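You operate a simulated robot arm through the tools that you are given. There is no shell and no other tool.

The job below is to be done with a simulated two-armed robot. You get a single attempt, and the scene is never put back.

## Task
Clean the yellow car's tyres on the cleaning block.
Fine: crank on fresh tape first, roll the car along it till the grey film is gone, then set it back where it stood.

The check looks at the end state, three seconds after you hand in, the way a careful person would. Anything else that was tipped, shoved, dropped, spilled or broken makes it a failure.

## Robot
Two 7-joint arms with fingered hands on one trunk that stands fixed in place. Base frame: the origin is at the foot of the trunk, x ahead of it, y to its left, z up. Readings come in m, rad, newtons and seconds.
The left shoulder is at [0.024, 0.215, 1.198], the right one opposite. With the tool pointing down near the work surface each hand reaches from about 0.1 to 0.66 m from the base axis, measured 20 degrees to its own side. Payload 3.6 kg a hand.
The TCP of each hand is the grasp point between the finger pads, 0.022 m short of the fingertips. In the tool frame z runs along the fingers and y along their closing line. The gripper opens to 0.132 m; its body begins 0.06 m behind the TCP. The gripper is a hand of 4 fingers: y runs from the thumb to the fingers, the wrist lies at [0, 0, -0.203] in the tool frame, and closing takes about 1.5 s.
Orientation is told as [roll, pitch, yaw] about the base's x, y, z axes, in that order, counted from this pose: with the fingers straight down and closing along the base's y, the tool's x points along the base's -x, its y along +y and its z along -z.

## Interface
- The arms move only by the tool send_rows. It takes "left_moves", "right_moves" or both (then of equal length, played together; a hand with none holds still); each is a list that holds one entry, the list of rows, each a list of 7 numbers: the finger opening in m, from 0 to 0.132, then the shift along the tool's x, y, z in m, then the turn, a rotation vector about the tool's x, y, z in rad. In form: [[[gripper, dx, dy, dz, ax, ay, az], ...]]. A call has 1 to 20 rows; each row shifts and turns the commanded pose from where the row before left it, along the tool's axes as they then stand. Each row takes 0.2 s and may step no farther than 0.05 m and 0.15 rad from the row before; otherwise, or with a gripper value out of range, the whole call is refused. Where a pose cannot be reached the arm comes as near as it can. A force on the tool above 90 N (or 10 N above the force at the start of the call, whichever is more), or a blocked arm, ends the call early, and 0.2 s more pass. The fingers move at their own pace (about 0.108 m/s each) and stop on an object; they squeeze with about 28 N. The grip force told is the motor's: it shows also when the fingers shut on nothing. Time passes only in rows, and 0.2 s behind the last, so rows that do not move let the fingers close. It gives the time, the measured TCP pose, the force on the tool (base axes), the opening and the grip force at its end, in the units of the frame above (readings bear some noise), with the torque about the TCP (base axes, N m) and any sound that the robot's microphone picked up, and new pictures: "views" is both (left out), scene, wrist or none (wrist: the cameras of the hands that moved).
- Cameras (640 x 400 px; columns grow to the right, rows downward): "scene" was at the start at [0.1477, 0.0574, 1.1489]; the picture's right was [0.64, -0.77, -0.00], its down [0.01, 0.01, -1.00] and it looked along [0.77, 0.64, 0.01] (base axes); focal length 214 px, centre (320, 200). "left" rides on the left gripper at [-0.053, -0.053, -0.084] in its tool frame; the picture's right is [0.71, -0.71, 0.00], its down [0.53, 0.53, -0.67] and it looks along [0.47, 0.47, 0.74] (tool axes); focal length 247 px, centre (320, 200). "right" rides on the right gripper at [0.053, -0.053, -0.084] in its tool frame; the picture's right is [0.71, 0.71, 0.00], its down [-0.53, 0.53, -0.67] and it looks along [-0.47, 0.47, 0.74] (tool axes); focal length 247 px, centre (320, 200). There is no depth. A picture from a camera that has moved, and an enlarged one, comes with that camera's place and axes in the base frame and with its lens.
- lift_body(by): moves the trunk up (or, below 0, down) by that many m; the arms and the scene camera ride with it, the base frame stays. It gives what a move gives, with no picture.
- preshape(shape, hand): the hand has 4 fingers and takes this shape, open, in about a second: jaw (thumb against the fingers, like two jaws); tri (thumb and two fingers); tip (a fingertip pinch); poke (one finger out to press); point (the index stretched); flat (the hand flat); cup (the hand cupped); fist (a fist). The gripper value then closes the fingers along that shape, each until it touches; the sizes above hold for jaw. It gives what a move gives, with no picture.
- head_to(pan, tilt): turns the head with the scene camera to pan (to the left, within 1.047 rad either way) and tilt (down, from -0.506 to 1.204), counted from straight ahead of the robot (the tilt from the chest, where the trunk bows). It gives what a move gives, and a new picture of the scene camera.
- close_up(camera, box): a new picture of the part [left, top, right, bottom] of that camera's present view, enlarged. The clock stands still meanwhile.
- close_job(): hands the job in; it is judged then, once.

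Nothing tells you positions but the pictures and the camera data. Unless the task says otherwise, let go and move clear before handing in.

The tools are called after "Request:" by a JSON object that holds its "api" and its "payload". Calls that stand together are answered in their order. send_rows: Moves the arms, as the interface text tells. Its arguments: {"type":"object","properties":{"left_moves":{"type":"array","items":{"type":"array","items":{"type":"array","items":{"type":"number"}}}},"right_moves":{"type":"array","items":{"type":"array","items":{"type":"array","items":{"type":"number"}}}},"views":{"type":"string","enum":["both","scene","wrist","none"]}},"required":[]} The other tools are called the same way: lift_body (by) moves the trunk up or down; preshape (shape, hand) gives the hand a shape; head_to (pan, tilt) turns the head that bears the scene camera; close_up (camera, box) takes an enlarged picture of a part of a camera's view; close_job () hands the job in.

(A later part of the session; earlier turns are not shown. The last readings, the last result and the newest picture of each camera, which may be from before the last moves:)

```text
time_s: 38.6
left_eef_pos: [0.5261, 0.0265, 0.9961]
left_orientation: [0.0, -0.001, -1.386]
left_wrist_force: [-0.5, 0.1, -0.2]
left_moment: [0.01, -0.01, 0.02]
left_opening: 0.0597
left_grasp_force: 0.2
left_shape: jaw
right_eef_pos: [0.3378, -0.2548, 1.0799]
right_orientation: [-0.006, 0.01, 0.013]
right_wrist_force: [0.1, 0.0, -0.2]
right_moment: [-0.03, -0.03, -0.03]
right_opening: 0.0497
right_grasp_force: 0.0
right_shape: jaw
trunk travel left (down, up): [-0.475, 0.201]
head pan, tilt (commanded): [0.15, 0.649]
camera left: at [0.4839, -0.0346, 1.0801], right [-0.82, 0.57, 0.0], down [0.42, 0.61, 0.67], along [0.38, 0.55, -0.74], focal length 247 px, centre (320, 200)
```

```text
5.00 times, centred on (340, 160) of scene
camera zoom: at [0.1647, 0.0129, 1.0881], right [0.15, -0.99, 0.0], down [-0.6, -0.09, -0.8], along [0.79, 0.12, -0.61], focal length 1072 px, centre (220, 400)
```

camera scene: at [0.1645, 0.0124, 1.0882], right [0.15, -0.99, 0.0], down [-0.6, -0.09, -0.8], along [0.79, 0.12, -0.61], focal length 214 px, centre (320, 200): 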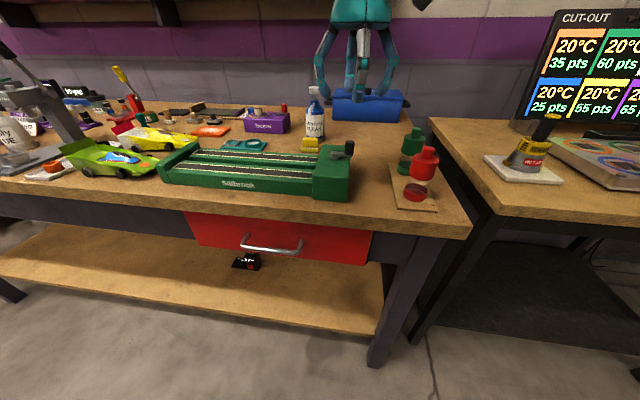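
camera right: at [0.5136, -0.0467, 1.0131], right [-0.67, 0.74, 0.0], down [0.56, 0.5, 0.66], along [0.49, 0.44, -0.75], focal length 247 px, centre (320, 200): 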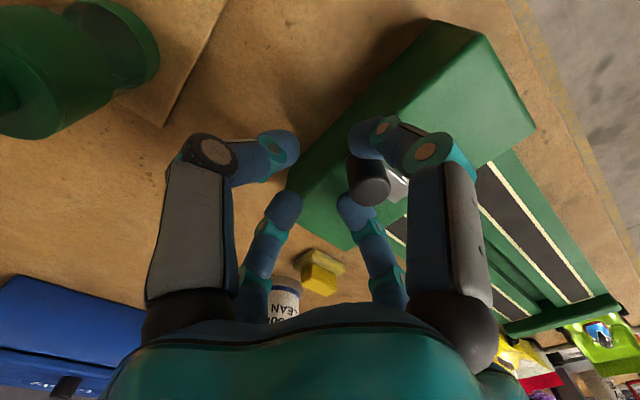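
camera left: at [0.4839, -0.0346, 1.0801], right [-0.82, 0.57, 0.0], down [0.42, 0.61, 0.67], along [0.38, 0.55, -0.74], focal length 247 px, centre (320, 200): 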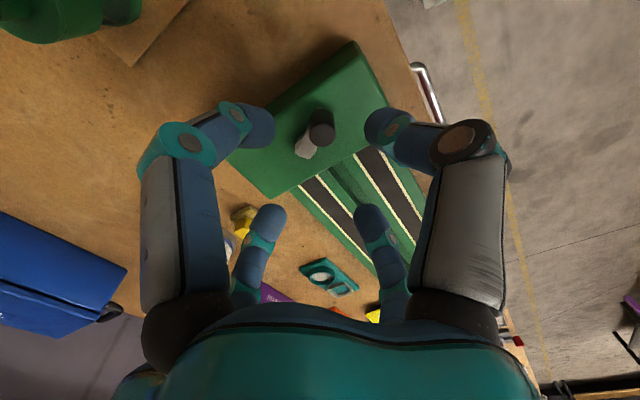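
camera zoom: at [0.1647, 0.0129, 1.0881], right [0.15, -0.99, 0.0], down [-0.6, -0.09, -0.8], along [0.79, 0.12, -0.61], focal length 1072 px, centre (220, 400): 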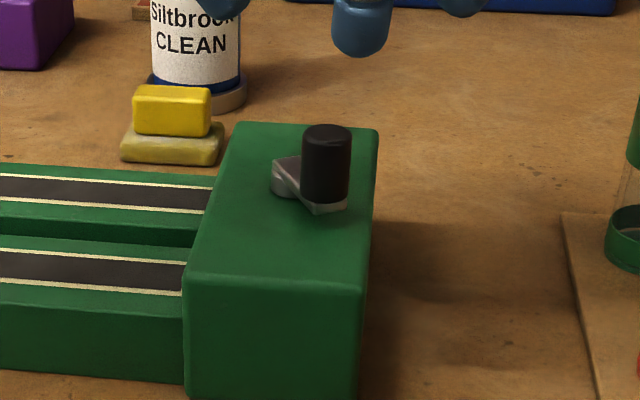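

The knob sits at about (0.5265, 0.029) with the pivot near (0.548, 0.0415) and a radius of about 0.0265. I'll descend, grip, and turn the first 80° clockwise.

Request:
{"api": "send_rows", "payload": {"left_moves": [[[0.06, 0.0026, 0.0009, 0.02, 0, 0, 0], [0.06, 0, 0, 0.02, 0, 0, 0], [0.06, 0, 0, 0.019, 0, 0, 0], [0.03, 0, 0, 0, 0, 0, 0], [0.0, 0, 0, 0, 0, 0, 0], [0.0, 0, 0, 0, 0, 0, 0], [0.0, 0, 0, 0, 0, 0, 0], [0.0, 0.00908, -0.0015, 0, 0, 0, 0], [0.0, 0.00904, 0.00169, 0, 0, 0, 0], [0.0, 0.00792, 0.00468, 0, 0, 0, 0], [0.0, 0.00584, 0.00711, 0, 0, 0, 0]]], "views": "wrist"}}

Request:
{"api": "close_up", "payload": {"camera": "scene", "box": [150, 90, 390, 210]}}

Request:
{"api": "close_up", "payload": {"camera": "left", "box": [220, 100, 420, 240]}}

```text
time_s: 41.0
left_eef_pos: [0.5272, 0.0632, 0.9369]
left_orientation: [-0.007, 0.003, -1.39]
left_wrist_force: [-23.1, -6.1, -4.2]
left_moment: [-0.3, 0.36, -0.66]
left_opening: 0.0115
left_grasp_force: 27.5
left_shape: jaw
right_eef_pos: [0.333, -0.2547, 1.081]
right_orientation: [-0.008, 0.006, 0.009]
right_wrist_force: [-1.0, 0.9, -1.0]
right_moment: [0.01, -0.01, -0.01]
right_opening: 0.0498
right_grasp_force: 0.1
right_shape: jaw
trunk travel left (down, up): [-0.475, 0.201]
head pan, tilt (commanded): [0.15, 0.649]
camera left: at [0.4857, 0.0023, 1.0209], right [-0.82, 0.57, 0.01], down [0.43, 0.61, 0.67], along [0.37, 0.55, -0.75], focal length 247 px, centre (320, 200)
```

left: 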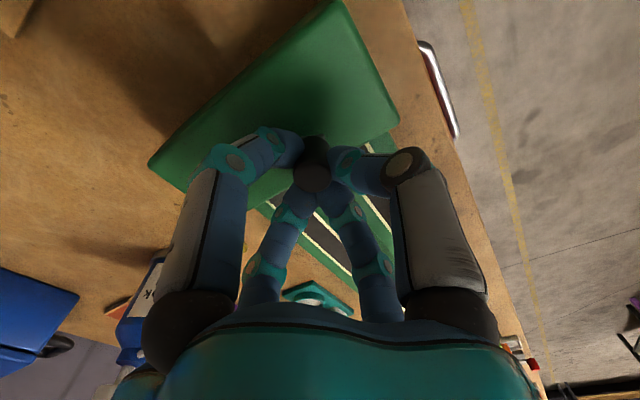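

```text
2.67 times, centred on (270, 150) of scene
camera zoom: at [0.1618, 0.0131, 1.0886], right [0.15, -0.99, 0.0], down [-0.6, -0.09, -0.8], along [0.79, 0.12, -0.6], focal length 572 px, centre (453, 333)
```

zoom: 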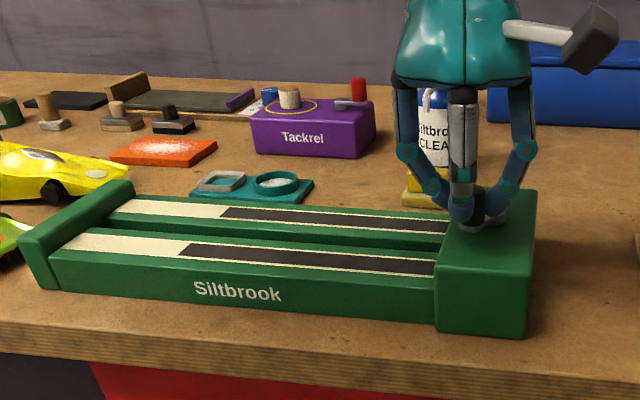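

```text
2.86 times, centred on (320, 170) of left
camera zoom: at [0.4857, 0.0023, 1.0209], right [-0.82, 0.57, 0.01], down [0.43, 0.61, 0.67], along [0.37, 0.55, -0.75], focal length 706 px, centre (320, 286)
```

zoom: 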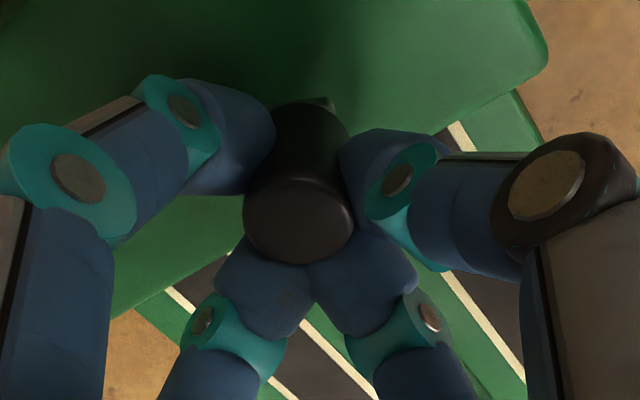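

The tape advances well; about a third of each lane is fresh. The refined pivot is about (0.551, 0.043). I'll continue clockwise in segments.

Request:
{"api": "send_rows", "payload": {"left_moves": [[[0.0, 0.0051, 0.0085, 0, 0, 0, 0], [0.0, 0.0006, 0.0098, 0, 0, 0, 0], [0.0, -0.003, 0.0094, 0, 0, 0, 0], [0.0, -0.006, 0.008, 0, 0, 0, 0]]], "views": "wrist"}}

Request:
{"api": "close_up", "payload": {"camera": "scene", "box": [150, 90, 390, 210]}}

Request:
{"api": "close_up", "payload": {"camera": "left", "box": [220, 100, 420, 240]}}

```text
time_s: 42.0
left_eef_pos: [0.576, 0.0781, 0.9354]
left_orientation: [0.009, 0.01, -1.379]
left_wrist_force: [15.3, 34.0, -12.1]
left_moment: [0.35, -0.38, -0.33]
left_opening: 0.0093
left_grasp_force: 27.8
left_shape: jaw
right_eef_pos: [0.34, -0.2506, 1.08]
right_orientation: [-0.011, 0.013, 0.011]
right_wrist_force: [0.2, 0.2, 0.0]
right_moment: [0.02, 0.04, -0.02]
right_opening: 0.0497
right_grasp_force: 0.0
right_shape: jaw
trunk travel left (down, up): [-0.475, 0.201]
head pan, tilt (commanded): [0.15, 0.649]
camera left: at [0.5333, 0.0156, 1.019], right [-0.83, 0.56, 0.0], down [0.41, 0.61, 0.68], along [0.38, 0.56, -0.74], focal length 247 px, centre (320, 200)
```

left: 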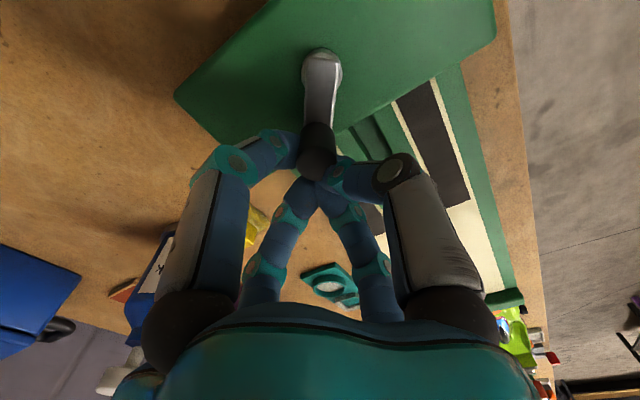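

```text
2.67 times, centred on (270, 150) of scene
camera zoom: at [0.1675, 0.017, 1.0876], right [0.15, -0.99, 0.0], down [-0.6, -0.09, -0.79], along [0.79, 0.12, -0.61], focal length 572 px, centre (453, 333)
```

zoom: 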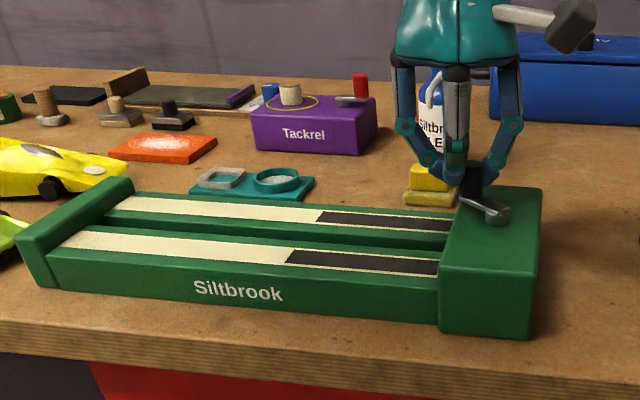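

```text
2.86 times, centred on (320, 170) of left
camera zoom: at [0.5333, 0.0156, 1.019], right [-0.83, 0.56, 0.0], down [0.41, 0.61, 0.68], along [0.38, 0.56, -0.74], focal length 706 px, centre (320, 286)
```

zoom: 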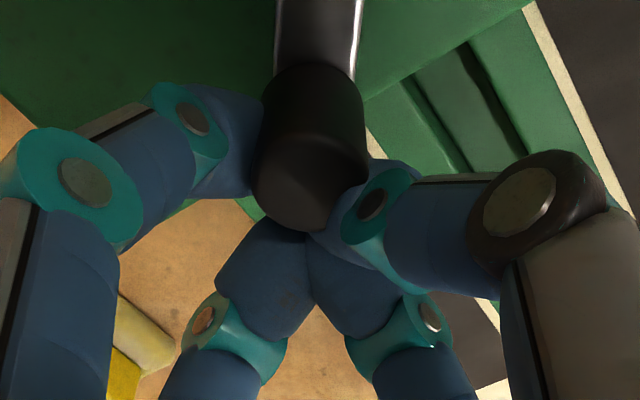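

About 60% of each lane is fresh, and the knob is at about 52° on its circle. The hand has drifted off-centre on the knob, so I'll open, re-centre, regrip and continue.

Request:
{"api": "send_rows", "payload": {"left_moves": [[[0.05, 0, 0, 0, 0, 0, 0], [0.06, 0, 0, 0, 0, 0, 0], [0.06, 0, 0, 0, 0, 0, 0]]], "views": "wrist"}}

Request:
{"api": "close_up", "payload": {"camera": "left", "box": [220, 100, 420, 240]}}

```text
time_s: 42.8
left_eef_pos: [0.5694, 0.0647, 0.9372]
left_orientation: [-0.001, -0.003, -1.389]
left_wrist_force: [0.1, -0.2, 0.4]
left_moment: [0.02, -0.01, 0.01]
left_opening: 0.0596
left_grasp_force: 0.0
left_shape: jaw
right_eef_pos: [0.3376, -0.2531, 1.0792]
right_orientation: [-0.008, 0.011, 0.009]
right_wrist_force: [0.2, 0.4, -0.1]
right_moment: [0.0, -0.03, 0.01]
right_opening: 0.0498
right_grasp_force: 0.1
right_shape: jaw
trunk travel left (down, up): [-0.475, 0.201]
head pan, tilt (commanded): [0.15, 0.649]
camera left: at [0.5267, 0.005, 1.0218], right [-0.82, 0.57, 0.0], down [0.42, 0.61, 0.67], along [0.38, 0.55, -0.75], focal length 247 px, centre (320, 200)
```

left: 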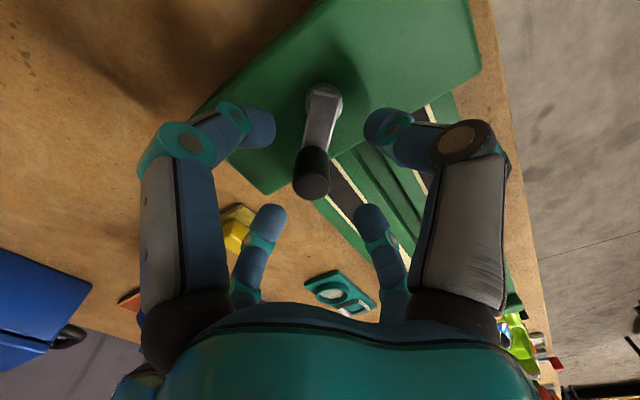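

```text
2.86 times, centred on (320, 170) of left
camera zoom: at [0.5267, 0.005, 1.0218], right [-0.82, 0.57, 0.0], down [0.42, 0.61, 0.67], along [0.38, 0.55, -0.75], focal length 706 px, centre (320, 286)
```

zoom: 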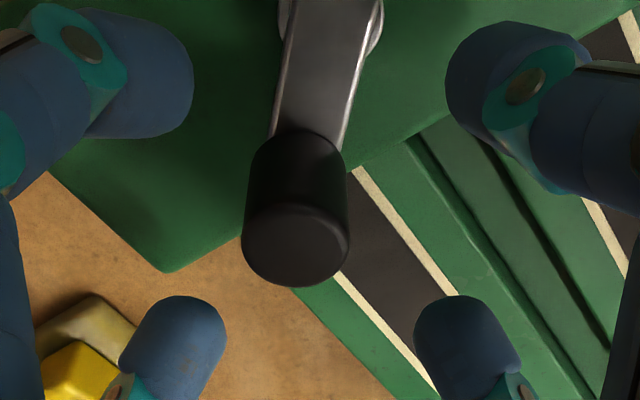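

Request:
{"api": "send_rows", "payload": {"left_moves": [[[0.05, -0.0024, 0.0017, 0, 0, 0, 0], [0.02, 0, 0, 0, 0, 0, 0], [0.0, 0, 0, 0, 0, 0, 0], [0.0, 0, 0, 0, 0, 0, 0], [0.0, 0, 0, 0, 0, 0, 0], [0.0, -0.00899, 0.00404, 0, 0, 0, 0], [0.0, -0.00983, 0.00072, 0, 0, 0, 0], [0.0, -0.00949, -0.00268, 0, 0, 0, 0], [0.0, -0.008, -0.00577, 0, 0, 0, 0]]], "views": "wrist"}}

Request:
{"api": "close_up", "payload": {"camera": "scene", "box": [150, 90, 390, 210]}}

Request:
{"api": "close_up", "payload": {"camera": "left", "box": [220, 100, 420, 240]}}

```text
time_s: 44.8
left_eef_pos: [0.5733, 0.0353, 0.9368]
left_orientation: [-0.002, 0.01, -1.384]
left_wrist_force: [-7.5, 34.0, -8.1]
left_moment: [0.3, 0.04, -0.7]
left_opening: 0.0105
left_grasp_force: 27.9
left_shape: jaw
right_eef_pos: [0.3354, -0.2518, 1.0801]
right_orientation: [-0.01, 0.007, 0.012]
right_wrist_force: [0.4, -1.2, -0.1]
right_moment: [0.0, -0.01, -0.01]
right_opening: 0.0496
right_grasp_force: 0.1
right_shape: jaw
trunk travel left (down, up): [-0.475, 0.201]
head pan, tilt (commanded): [0.15, 0.649]
camera left: at [0.5319, -0.0266, 1.0202], right [-0.83, 0.56, 0.01], down [0.42, 0.61, 0.67], along [0.37, 0.56, -0.74], focal length 247 px, centre (320, 200)
```

left: 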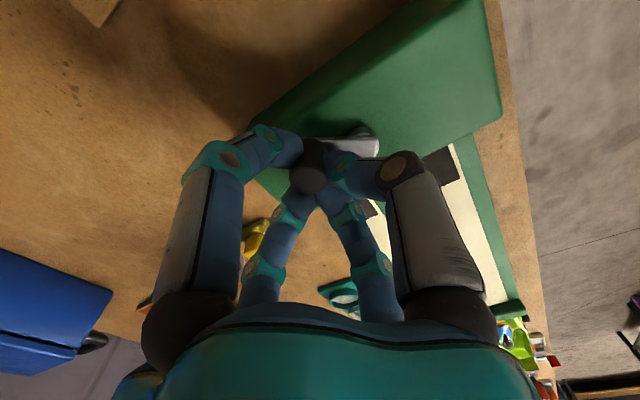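

```text
2.67 times, centred on (270, 150) of scene
camera zoom: at [0.1634, 0.0159, 1.0882], right [0.15, -0.99, 0.0], down [-0.6, -0.09, -0.8], along [0.79, 0.12, -0.6], focal length 572 px, centre (453, 333)
```

zoom: 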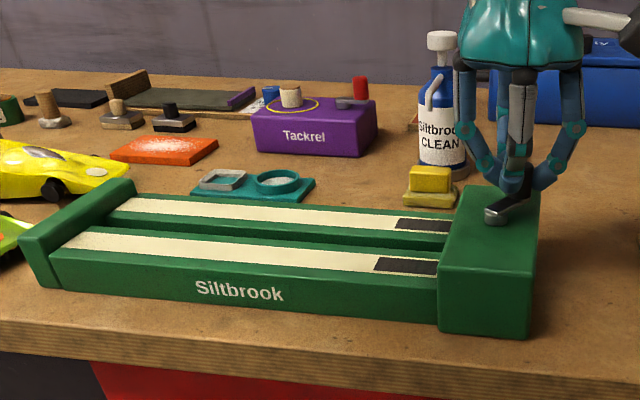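

```text
2.86 times, centred on (320, 170) of left
camera zoom: at [0.5319, -0.0266, 1.0202], right [-0.83, 0.56, 0.01], down [0.42, 0.61, 0.67], along [0.37, 0.56, -0.74], focal length 706 px, centre (320, 286)
```

zoom: 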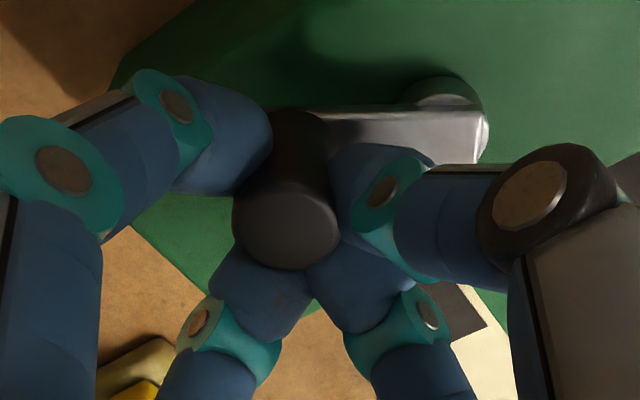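

Request:
{"api": "send_rows", "payload": {"left_moves": [[[0.05, 0, 0, 0, 0, 0, 0], [0.06, 0, 0, 0, 0, 0, 0], [0.03, 0, 0, 0, 0, 0, 0], [0.0, 0, 0, 0, 0, 0, 0], [0.0, 0, 0, 0, 0, 0, 0], [0.0, 0, 0, 0, 0, 0, 0], [0.0, -0.00546, -0.00821, 0, 0, 0, 0], [0.0, -0.00232, -0.00958, 0, 0, 0, 0], [0.0, 0.0011, -0.0098, 0, 0, 0, 0], [0.0, 0.00438, -0.00883, 0, 0, 0, 0]]], "views": "wrist"}}

Request:
{"api": "close_up", "payload": {"camera": "scene", "box": [150, 90, 390, 210]}}

Request:
{"api": "close_up", "payload": {"camera": "left", "box": [220, 100, 420, 240]}}

```text
time_s: 47.0
left_eef_pos: [0.5425, 0.0248, 0.9361]
left_orientation: [0.004, 0.005, -1.381]
left_wrist_force: [22.8, 15.7, 3.3]
left_moment: [0.04, -0.51, -0.28]
left_opening: 0.0117
left_grasp_force: 28.0
left_shape: jaw
right_eef_pos: [0.3384, -0.2523, 1.0788]
right_orientation: [-0.01, 0.013, 0.011]
right_wrist_force: [-0.2, 0.1, -0.3]
right_moment: [-0.02, -0.03, 0.04]
right_opening: 0.0498
right_grasp_force: 0.1
right_shape: jaw
trunk travel left (down, up): [-0.475, 0.201]
head pan, tilt (commanded): [0.15, 0.649]
camera left: at [0.5008, -0.0372, 1.02], right [-0.83, 0.56, 0.0], down [0.41, 0.61, 0.67], along [0.38, 0.56, -0.74], focal length 247 px, centre (320, 200)
```

left: 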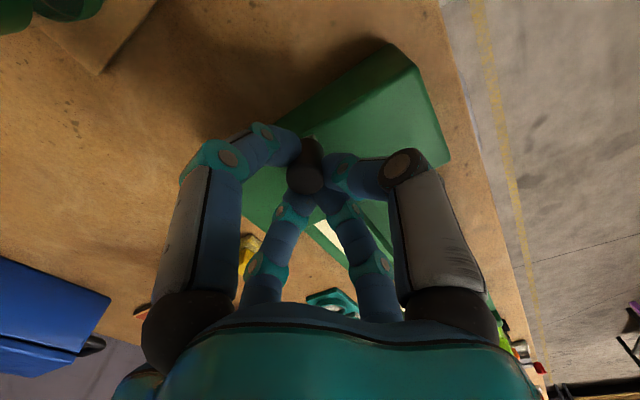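

```text
2.67 times, centred on (270, 150) of scene
camera zoom: at [0.1673, 0.0151, 1.0877], right [0.15, -0.99, 0.0], down [-0.6, -0.09, -0.79], along [0.79, 0.12, -0.61], focal length 572 px, centre (453, 333)
```

zoom: 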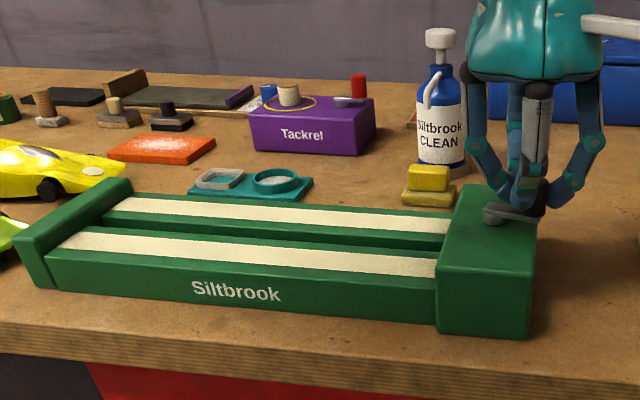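

```text
2.86 times, centred on (320, 170) of left
camera zoom: at [0.5008, -0.0372, 1.02], right [-0.83, 0.56, 0.0], down [0.41, 0.61, 0.67], along [0.38, 0.56, -0.74], focal length 706 px, centre (320, 286)
```

zoom: 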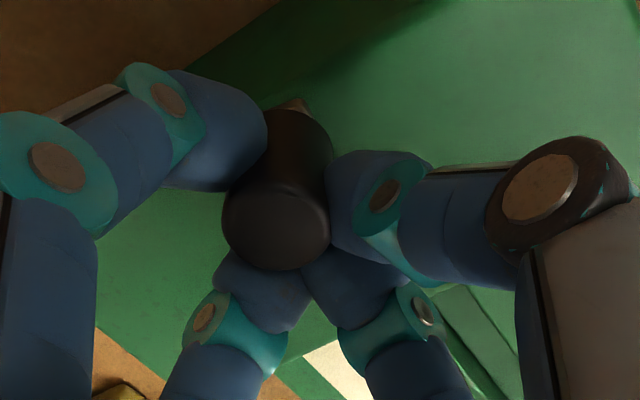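

Both lanes are now fully cream-coloured, so the tape is fresh. I'll release the knob, lift clear, and head back toward the car to measure the wing and rear deck precisely.

Request:
{"api": "send_rows", "payload": {"left_moves": [[[0.05, 0, 0, 0, 0, 0, 0], [0.07, 0, 0, 0, 0, 0, 0], [0.07, 0, 0, -0.03, 0, 0, 0], [0.07, 0, 0, -0.04, 0, 0, 0], [0.07, 0, 0, -0.04, 0, 0, 0], [0.07, 0.03, -0.02, -0.03, 0, 0, 0], [0.07, 0.04, -0.02, -0.01, 0, 0, 0], [0.07, 0.045, -0.01, 0, 0, 0, 0], [0.07, 0.045, 0, 0, 0, 0, 0], [0.07, 0.045, 0, 0, 0, 0, 0], [0.07, 0.045, 0, 0, 0, 0, 0], [0.07, 0.045, 0, 0, 0, 0, 0]]], "views": "both"}}

Request:
{"api": "close_up", "payload": {"camera": "scene", "box": [150, 90, 390, 210]}}

```text
time_s: 49.6
left_eef_pos: [0.4335, 0.2995, 1.0867]
left_orientation: [-0.001, 0.001, -1.389]
left_wrist_force: [-0.5, 0.7, 0.4]
left_moment: [0.0, -0.02, 0.0]
left_opening: 0.0695
left_grasp_force: 0.0
left_shape: jaw
right_eef_pos: [0.3372, -0.2529, 1.08]
right_orientation: [-0.008, 0.008, 0.009]
right_wrist_force: [-0.3, 0.2, 0.5]
right_moment: [0.01, -0.03, 0.04]
right_opening: 0.0498
right_grasp_force: 0.0
right_shape: jaw
trunk travel left (down, up): [-0.475, 0.201]
head pan, tilt (commanded): [0.15, 0.649]
camera scene: at [0.1639, 0.0141, 1.0883], right [0.15, -0.99, 0.0], down [-0.6, -0.09, -0.8], along [0.79, 0.12, -0.6], focal length 214 px, centre (320, 200)
camera left: at [0.392, 0.2394, 1.1709], right [-0.82, 0.57, 0.0], down [0.42, 0.61, 0.67], along [0.38, 0.55, -0.74], focal length 247 px, centre (320, 200)
```

scene: 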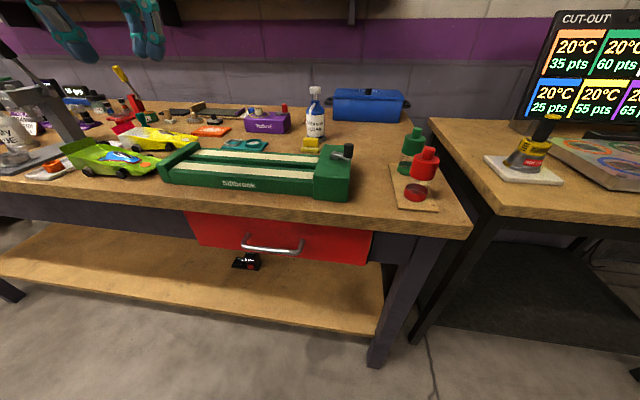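
left: 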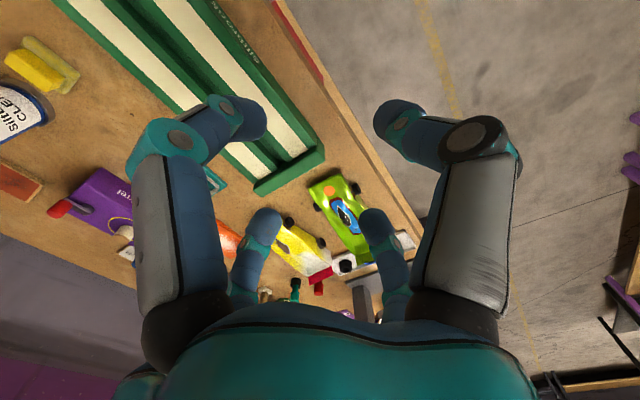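

```text
2.67 times, centred on (270, 150) of scene
camera zoom: at [0.1639, 0.0141, 1.0883], right [0.15, -0.99, 0.0], down [-0.6, -0.09, -0.8], along [0.79, 0.12, -0.6], focal length 572 px, centre (453, 333)
```

zoom: 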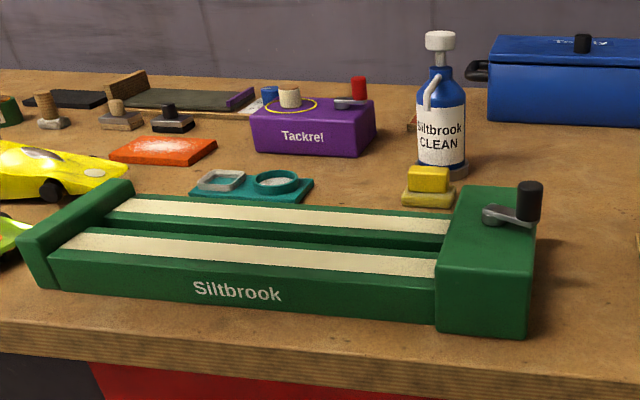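

Tape is fully fresh and the scene is undisturbed. Next I'll turn the left hand to the car's axis (yaw ≈ +0.13) and lean it about 40° forward, at a safe height, to prepare the rear-wing grasp.

Request:
{"api": "send_rows", "payload": {"left_moves": [[[0.09, 0, 0, 0, 0, 0, -0.1381], [0.09, 0, 0, 0, 0, 0, -0.1381], [0.09, 0, 0, 0, 0, 0, -0.1381], [0.09, 0, 0, 0, 0, 0, -0.1381], [0.09, 0, 0, 0, 0, 0, -0.1381], [0.09, 0, 0, 0, 0, 0, -0.1381], [0.09, 0, 0, 0, 0, 0, -0.1381], [0.09, 0, 0, 0, 0, 0, -0.1381], [0.09, 0, 0, 0, 0, 0, -0.1381], [0.09, 0, 0, 0, 0, 0, -0.1381], [0.09, 0, 0, 0, 0, 0, -0.1381], [0.09, 0, 0, 0, 0, -0.1396, 0], [0.09, 0, 0, 0, 0, -0.1396, 0], [0.09, 0, 0, 0, 0, -0.1396, 0], [0.09, 0, 0, 0, 0, -0.1396, 0], [0.09, 0, 0, 0, 0, -0.1396, 0]]], "views": "both"}}

Request:
{"api": "head_to", "payload": {"pan": 0.75, "tilt": 0.4}}

```text
time_s: 53.0
left_eef_pos: [0.4345, 0.3019, 1.0874]
left_orientation: [0.0, -0.7, 0.134]
left_wrist_force: [-0.4, 0.8, -0.2]
left_moment: [-0.02, 0.0, 0.0]
left_opening: 0.0894
left_grasp_force: 0.0
left_shape: jaw
right_eef_pos: [0.3349, -0.2544, 1.0794]
right_orientation: [-0.006, 0.01, 0.011]
right_wrist_force: [0.3, 0.5, 0.2]
right_moment: [0.02, 0.02, 0.01]
right_opening: 0.0498
right_grasp_force: 0.0
right_shape: jaw
trunk travel left (down, up): [-0.475, 0.201]
head pan, tilt (commanded): [0.15, 0.649]
camera scene: at [0.164, 0.0135, 1.0883], right [0.15, -0.99, 0.0], down [-0.6, -0.09, -0.8], along [0.79, 0.12, -0.6], focal length 214 px, centre (320, 200)
camera left: at [0.4293, 0.2477, 1.1867], right [-0.44, -0.77, -0.45], down [-0.89, 0.41, 0.17], along [0.06, 0.48, -0.87], focal length 247 px, centre (320, 200)
```

scene: 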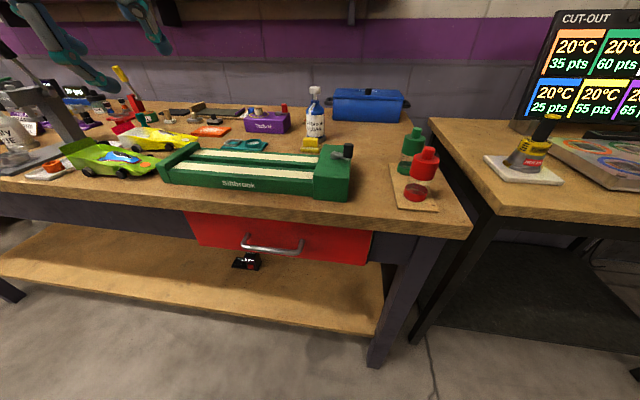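
left: 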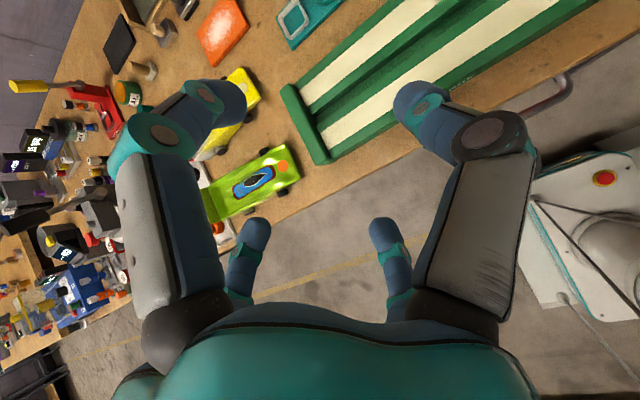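

```text
time_s: 54.0
left_eef_pos: [0.4367, 0.3007, 1.0873]
left_orientation: [0.0, -0.696, 0.132]
left_wrist_force: [0.4, -1.1, -0.6]
left_moment: [0.0, 0.03, 0.02]
left_opening: 0.0897
left_grasp_force: 0.1
left_shape: jaw
right_eef_pos: [0.3361, -0.2536, 1.0789]
right_orientation: [-0.009, 0.01, 0.009]
right_wrist_force: [-0.2, 1.3, 0.2]
right_moment: [0.05, -0.01, 0.01]
right_opening: 0.0498
right_grasp_force: 0.1
right_shape: jaw
trunk travel left (down, up): [-0.475, 0.201]
head pan, tilt (commanded): [0.75, 0.4]
camera scene: at [0.1463, 0.0635, 1.1107], right [0.68, -0.73, 0.0], down [-0.29, -0.27, -0.92], along [0.67, 0.63, -0.39], focal length 214 px, centre (320, 200)
```

scene: 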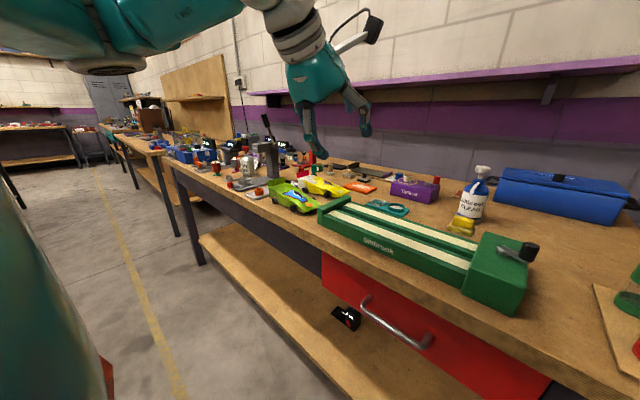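

Request:
{"api": "send_rows", "payload": {"left_moves": [[[0.09, -0.032, 0, -0.038, 0, 0, 0], [0.09, -0.032, 0, -0.038, 0, 0, 0]]], "views": "none"}}

Request:
{"api": "lift_body", "payload": {"by": -0.1}}

```text
time_s: 54.6
left_eef_pos: [0.435, 0.3022, 1.1872]
left_orientation: [0.002, -0.695, 0.129]
left_wrist_force: [0.3, -0.4, -0.4]
left_moment: [0.02, -0.01, 0.01]
left_opening: 0.0896
left_grasp_force: 0.1
left_shape: jaw
right_eef_pos: [0.3351, -0.2547, 1.0803]
right_orientation: [-0.008, 0.01, 0.01]
right_wrist_force: [0.6, -0.6, 0.0]
right_moment: [0.0, 0.02, -0.01]
right_opening: 0.0495
right_grasp_force: 0.0
right_shape: jaw
trunk travel left (down, up): [-0.475, 0.201]
head pan, tilt (commanded): [0.75, 0.4]
```

```text
time_s: 55.9
left_eef_pos: [0.4344, 0.3012, 1.0868]
left_orientation: [0.0, -0.698, 0.133]
left_wrist_force: [0.3, 0.1, -0.5]
left_moment: [-0.02, -0.03, -0.01]
left_opening: 0.0898
left_grasp_force: 0.0
left_shape: jaw
right_eef_pos: [0.3369, -0.2547, 0.9807]
right_orientation: [-0.007, 0.009, 0.01]
right_wrist_force: [0.3, -0.3, -0.2]
right_moment: [-0.01, -0.02, -0.01]
right_opening: 0.0496
right_grasp_force: 0.1
right_shape: jaw
trunk travel left (down, up): [-0.375, 0.301]
head pan, tilt (commanded): [0.75, 0.4]
```

Request:
{"api": "send_rows", "payload": {"left_moves": [[[0.09, -0.016, 0.0294, 0.0195, 0, 0, 0], [0.09, -0.016, 0.0294, 0.0195, 0, 0, 0], [0.09, -0.016, 0.0294, 0.0195, 0, 0, 0], [0.09, -0.016, 0.0294, 0.0195, 0, 0, 0], [0.09, -0.016, 0.0294, 0.0195, 0, 0, 0], [0.09, -0.016, 0.0294, 0.0195, 0, 0, 0], [0.09, -0.016, 0.0294, 0.0195, 0, 0, 0], [0.09, -0.016, 0.0294, 0.0195, 0, 0, 0]]], "views": "both"}}

Request:
{"api": "close_up", "payload": {"camera": "scene", "box": [240, 80, 400, 220]}}

Request:
{"api": "close_up", "payload": {"camera": "left", "box": [200, 60, 440, 260]}}

```text
time_s: 57.7
left_eef_pos: [0.5996, 0.5607, 1.0461]
left_orientation: [0.001, -0.698, 0.131]
left_wrist_force: [-0.9, 0.5, -0.8]
left_moment: [-0.04, -0.01, 0.0]
left_opening: 0.0895
left_grasp_force: 0.0
left_shape: jaw
right_eef_pos: [0.3359, -0.2535, 0.9788]
right_orientation: [-0.006, 0.01, 0.011]
right_wrist_force: [0.8, -0.1, 0.9]
right_moment: [-0.03, -0.02, -0.01]
right_opening: 0.0496
right_grasp_force: 0.1
right_shape: jaw
trunk travel left (down, up): [-0.375, 0.301]
head pan, tilt (commanded): [0.75, 0.4]
camera scene: at [0.1477, 0.0637, 1.0082], right [0.68, -0.73, 0.0], down [-0.29, -0.27, -0.92], along [0.67, 0.63, -0.39], focal length 214 px, centre (320, 200)
camera left: at [0.5956, 0.5079, 1.1455], right [-0.45, -0.77, -0.45], down [-0.89, 0.41, 0.18], along [0.05, 0.48, -0.87], focal length 247 px, centre (320, 200)
```

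scene: 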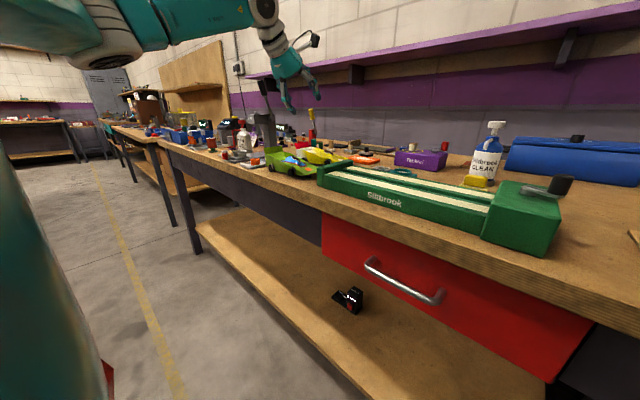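
left: 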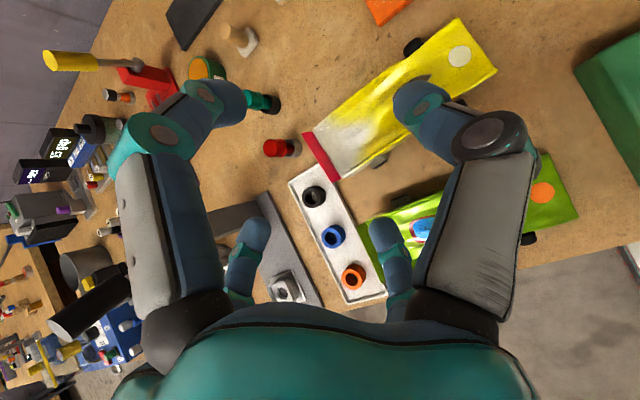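

```text
2.86 times, centred on (320, 150) of scene
camera zoom: at [0.1477, 0.0637, 1.0082], right [0.68, -0.73, 0.0], down [-0.29, -0.27, -0.92], along [0.67, 0.63, -0.39], focal length 613 px, centre (320, 343)
```

zoom: 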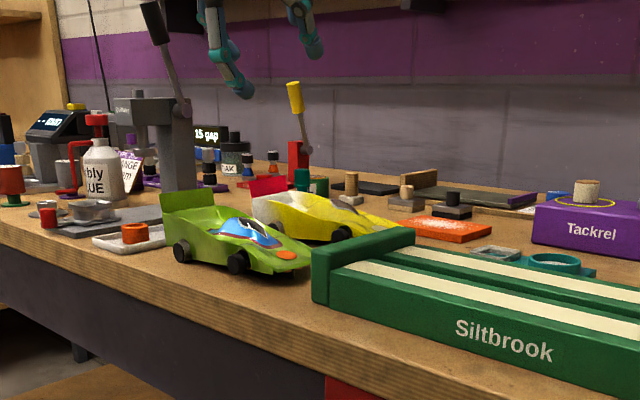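

```text
2.00 times, centred on (320, 160) of left
camera zoom: at [0.5956, 0.5079, 1.1455], right [-0.45, -0.77, -0.45], down [-0.89, 0.41, 0.18], along [0.05, 0.48, -0.87], focal length 494 px, centre (320, 280)
```

zoom: 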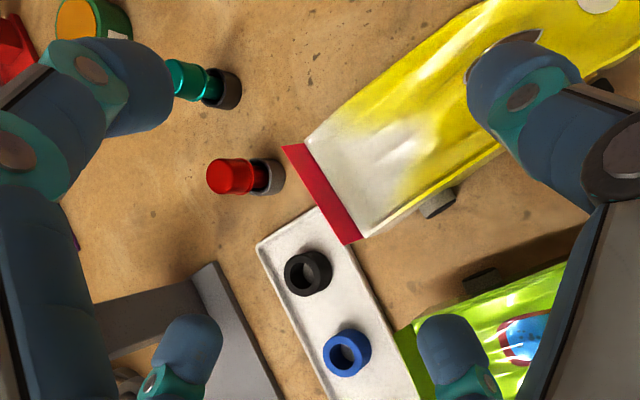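

The view straight onto the yellow car's rear shows the red wing running from about (0.621, 0.616) to (0.683, 0.624), z≈0.885–0.901. I'll check the hand's shape from the side before approaching, since the green car is close.

Request:
{"api": "close_up", "payload": {"camera": "scene", "box": [240, 0, 340, 120]}}

Request:
{"api": "close_up", "payload": {"camera": "left", "box": [300, 20, 500, 200]}}

Request:
{"api": "close_up", "payload": {"camera": "scene", "box": [250, 130, 370, 200]}}

```text
3.33 times, centred on (290, 60) of scene
camera zoom: at [0.1477, 0.0637, 1.0082], right [0.68, -0.73, 0.0], down [-0.29, -0.27, -0.92], along [0.67, 0.63, -0.39], focal length 715 px, centre (420, 667)
```

zoom: 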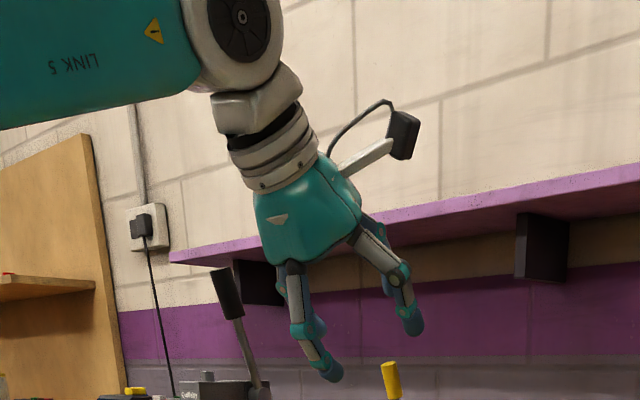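

```text
2.22 times, centred on (400, 110) of left
camera zoom: at [0.5956, 0.5079, 1.1455], right [-0.45, -0.77, -0.45], down [-0.89, 0.41, 0.18], along [0.05, 0.48, -0.87], focal length 549 px, centre (142, 400)
```

zoom: 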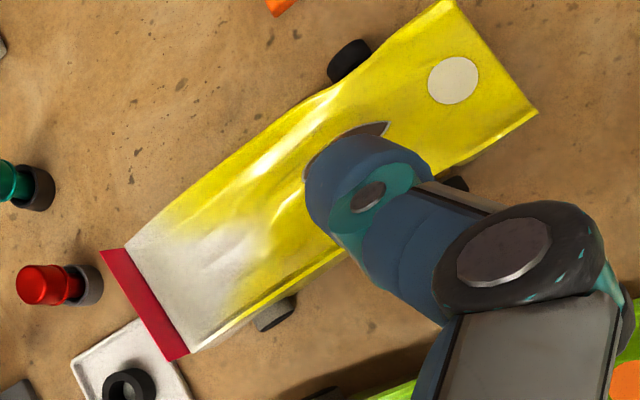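

```text
5.33 times, centred on (310, 165) of scene
camera zoom: at [0.1477, 0.0637, 1.0082], right [0.68, -0.73, 0.0], down [-0.29, -0.27, -0.92], along [0.67, 0.63, -0.39], focal length 1144 px, centre (373, 387)
```

zoom: 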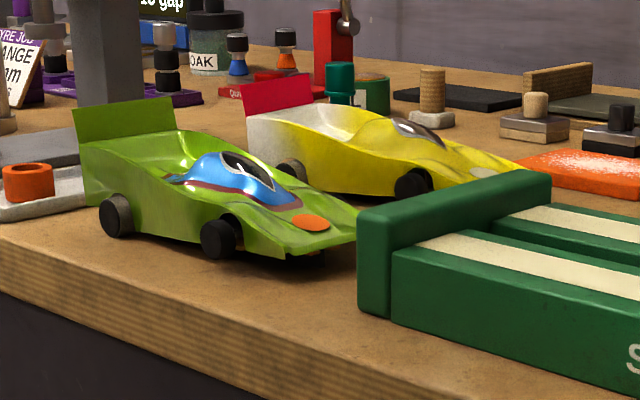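

The near finger hangs more upright (about 30°) than the tool axis, which helps it fit between the cars. I'll move to a pre-grasp about 8 cm above the wing and check reach.

Request:
{"api": "send_rows", "payload": {"left_moves": [[[0.088, 0.0004, 0.0132, 0.0241, 0, 0, 0], [0.088, 0.0004, 0.0132, 0.0241, 0, 0, 0], [0.088, 0.0004, 0.0132, 0.0241, 0, 0, 0], [0.088, 0, 0, 0, 0, 0, 0]]], "views": "both"}}

Request:
{"api": "close_up", "payload": {"camera": "left", "box": [200, 40, 440, 260]}}

Request:
{"api": "close_up", "payload": {"camera": "scene", "box": [250, 80, 370, 200]}}

```text
time_s: 58.7
left_eef_pos: [0.6421, 0.6057, 0.9929]
left_orientation: [0.001, -0.698, 0.13]
left_wrist_force: [0.3, -0.1, -0.8]
left_moment: [0.05, 0.02, 0.04]
left_opening: 0.0888
left_grasp_force: 0.1
left_shape: jaw
right_eef_pos: [0.3353, -0.255, 0.9795]
right_orientation: [-0.008, 0.011, 0.009]
right_wrist_force: [0.4, -0.4, -0.8]
right_moment: [-0.02, -0.03, -0.03]
right_opening: 0.0495
right_grasp_force: 0.0
right_shape: jaw
trunk travel left (down, up): [-0.375, 0.301]
head pan, tilt (commanded): [0.75, 0.4]
camera scene: at [0.1471, 0.0636, 1.0083], right [0.68, -0.73, 0.0], down [-0.29, -0.27, -0.92], along [0.67, 0.63, -0.39], focal length 214 px, centre (320, 200)
camera left: at [0.6362, 0.5512, 1.0918], right [-0.45, -0.77, -0.45], down [-0.89, 0.41, 0.17], along [0.05, 0.48, -0.87], focal length 247 px, centre (320, 200)
```

scene: 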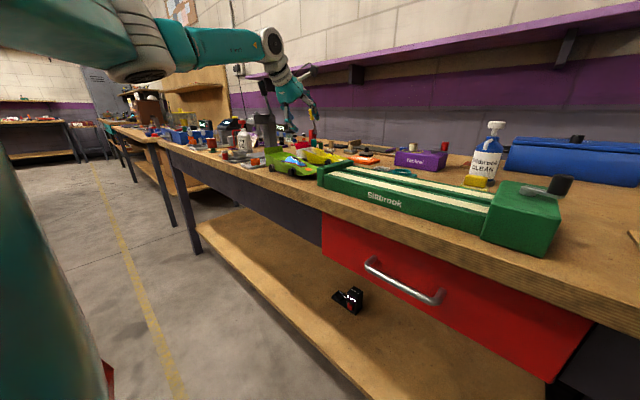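
left: 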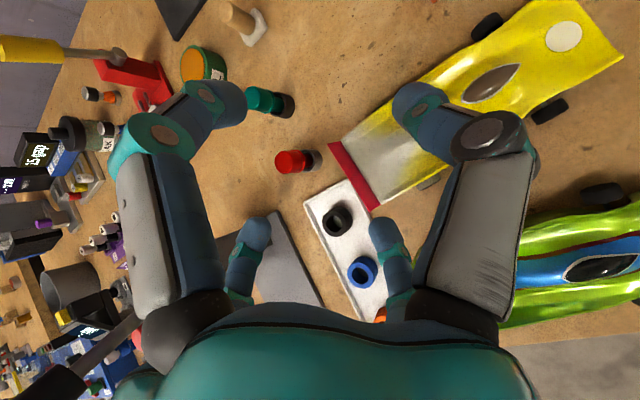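

```text
1.82 times, centred on (320, 150) of left
camera zoom: at [0.6362, 0.5512, 1.0918], right [-0.45, -0.77, -0.45], down [-0.89, 0.41, 0.17], along [0.05, 0.48, -0.87], focal length 449 px, centre (320, 291)
```

zoom: 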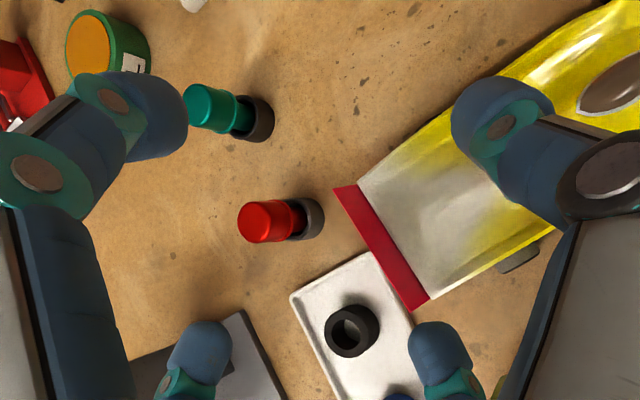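

```text
3.33 times, centred on (310, 140) of scene
camera zoom: at [0.1471, 0.0636, 1.0083], right [0.68, -0.73, 0.0], down [-0.29, -0.27, -0.92], along [0.67, 0.63, -0.39], focal length 715 px, centre (353, 400)
```

zoom: 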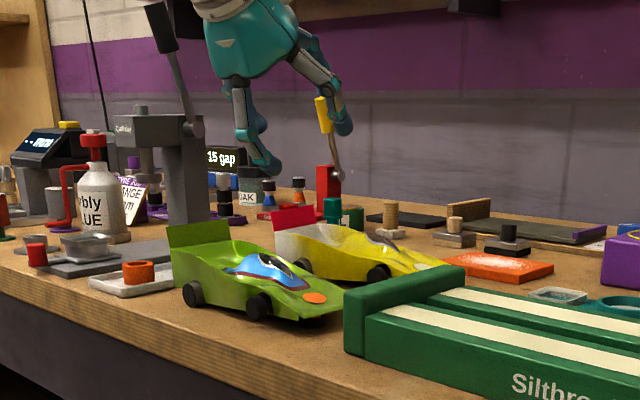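

Reach is fine. The wing centre refines to about (0.653, 0.6195) with its top at z≈0.902. I'll descend in stages, keeping the near finger in the gap between the cars.

Request:
{"api": "send_rows", "payload": {"left_moves": [[[0.088, 0.0132, 0.0016, 0.0142, 0, 0, 0], [0.088, 0.0132, 0.0016, 0.0142, 0, 0, 0], [0.088, 0.0132, 0.0015, 0.0141, 0, 0, 0]]], "views": "both"}}

Request:
{"api": "close_up", "payload": {"camera": "left", "box": [200, 40, 440, 260]}}

Request:
{"api": "close_up", "payload": {"camera": "scene", "box": [250, 80, 370, 200]}}

```text
time_s: 59.5
left_eef_pos: [0.637, 0.6101, 0.9352]
left_orientation: [-0.001, -0.698, 0.13]
left_wrist_force: [0.6, -0.3, -0.4]
left_moment: [0.03, 0.01, -0.02]
left_opening: 0.0886
left_grasp_force: 0.1
left_shape: jaw
right_eef_pos: [0.3369, -0.2544, 0.9786]
right_orientation: [-0.008, 0.01, 0.011]
right_wrist_force: [-0.1, 0.5, -0.1]
right_moment: [0.03, -0.02, 0.0]
right_opening: 0.0496
right_grasp_force: 0.1
right_shape: jaw
trunk travel left (down, up): [-0.375, 0.301]
head pan, tilt (commanded): [0.75, 0.4]
camera scene: at [0.1474, 0.0637, 1.0083], right [0.68, -0.73, 0.0], down [-0.29, -0.27, -0.92], along [0.67, 0.63, -0.39], focal length 214 px, centre (320, 200)
camera left: at [0.6319, 0.5567, 1.0343], right [-0.44, -0.77, -0.45], down [-0.89, 0.41, 0.17], along [0.05, 0.48, -0.87], focal length 247 px, centre (320, 200)
```

scene: 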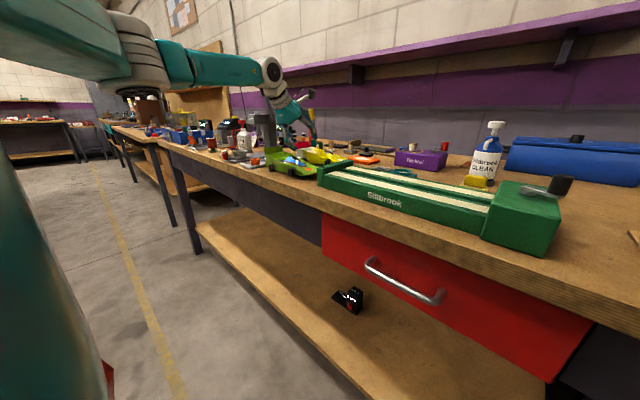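
left: 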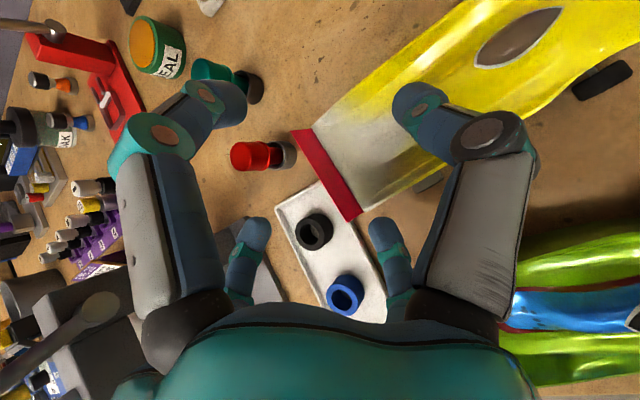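

```text
1.82 times, centred on (320, 150) of left
camera zoom: at [0.6319, 0.5567, 1.0343], right [-0.44, -0.77, -0.45], down [-0.89, 0.41, 0.17], along [0.05, 0.48, -0.87], focal length 449 px, centre (320, 291)
```

zoom: 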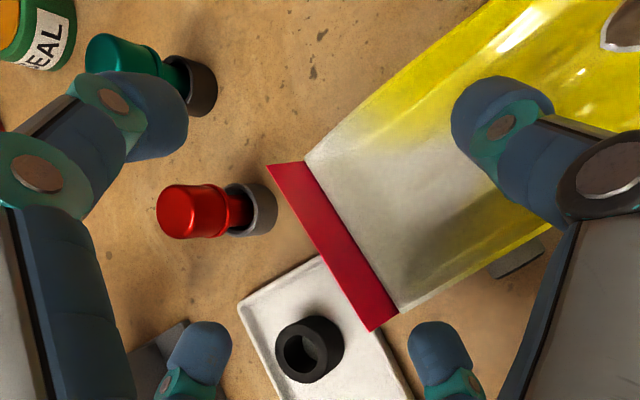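

```text
3.33 times, centred on (310, 140) of scene
camera zoom: at [0.1474, 0.0637, 1.0083], right [0.68, -0.73, 0.0], down [-0.29, -0.27, -0.92], along [0.67, 0.63, -0.39], focal length 715 px, centre (353, 400)
```

zoom: 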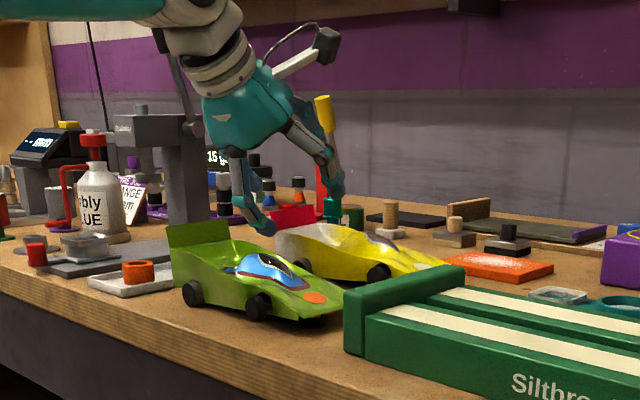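

Request:
{"api": "send_rows", "payload": {"left_moves": [[[0.088, 0.0061, 0.0003, 0.0081, 0, 0, 0], [0.088, 0.0061, 0.0002, 0.0081, 0, 0, 0], [0.088, 0.006, 0.0002, 0.008, 0, 0, 0]]], "views": "both"}}

Request:
{"api": "close_up", "payload": {"camera": "left", "box": [200, 40, 440, 260]}}

Request:
{"api": "close_up", "payload": {"camera": "scene", "box": [250, 100, 350, 190]}}

```text
time_s: 60.3
left_eef_pos: [0.639, 0.6116, 0.9046]
left_orientation: [-0.001, -0.698, 0.132]
left_wrist_force: [0.2, -0.6, 0.8]
left_moment: [0.02, 0.01, -0.04]
left_opening: 0.0882
left_grasp_force: 0.1
left_shape: jaw
right_eef_pos: [0.337, -0.2543, 0.979]
right_orientation: [-0.008, 0.011, 0.01]
right_wrist_force: [-0.4, 0.2, 0.6]
right_moment: [-0.01, -0.01, 0.01]
right_opening: 0.0498
right_grasp_force: 0.1
right_shape: jaw
trunk travel left (down, up): [-0.375, 0.301]
head pan, tilt (commanded): [0.75, 0.4]
camera scene: at [0.1475, 0.0637, 1.0083], right [0.68, -0.73, 0.0], down [-0.29, -0.27, -0.92], along [0.67, 0.63, -0.39], focal length 214 px, centre (320, 200)
camera left: at [0.6342, 0.5572, 1.0042], right [-0.45, -0.77, -0.45], down [-0.89, 0.41, 0.17], along [0.05, 0.48, -0.87], focal length 247 px, centre (320, 200)
```

scene: 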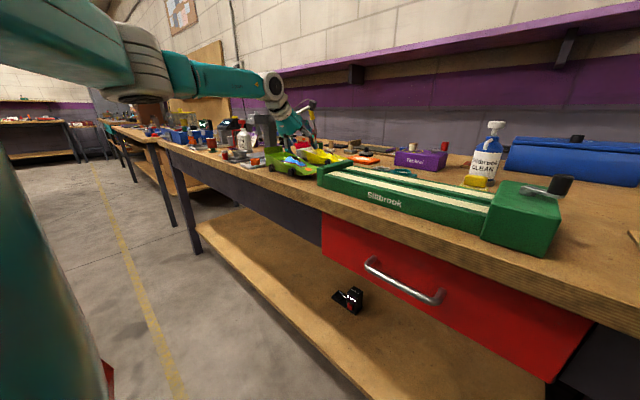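
left: 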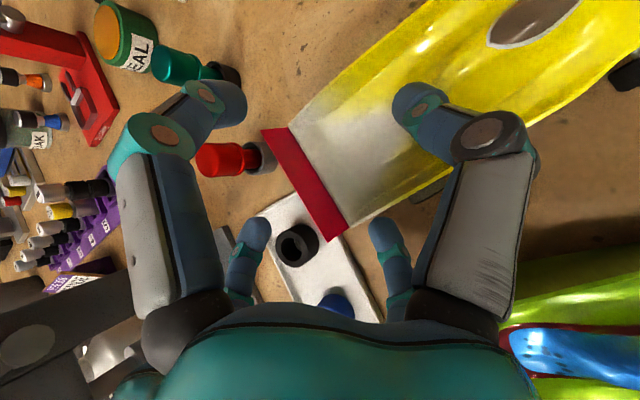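

```text
1.82 times, centred on (320, 150) of left
camera zoom: at [0.6342, 0.5572, 1.0042], right [-0.45, -0.77, -0.45], down [-0.89, 0.41, 0.17], along [0.05, 0.48, -0.87], focal length 449 px, centre (320, 291)
```

zoom: 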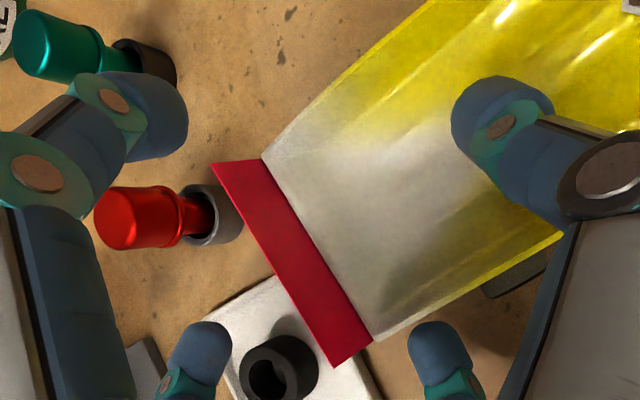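

```text
4.44 times, centred on (300, 145) of scene
camera zoom: at [0.1475, 0.0637, 1.0083], right [0.68, -0.73, 0.0], down [-0.29, -0.27, -0.92], along [0.67, 0.63, -0.39], focal length 953 px, centre (409, 444)
```

zoom: 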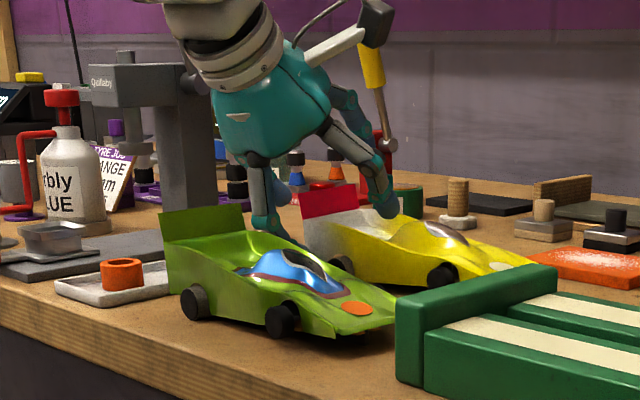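

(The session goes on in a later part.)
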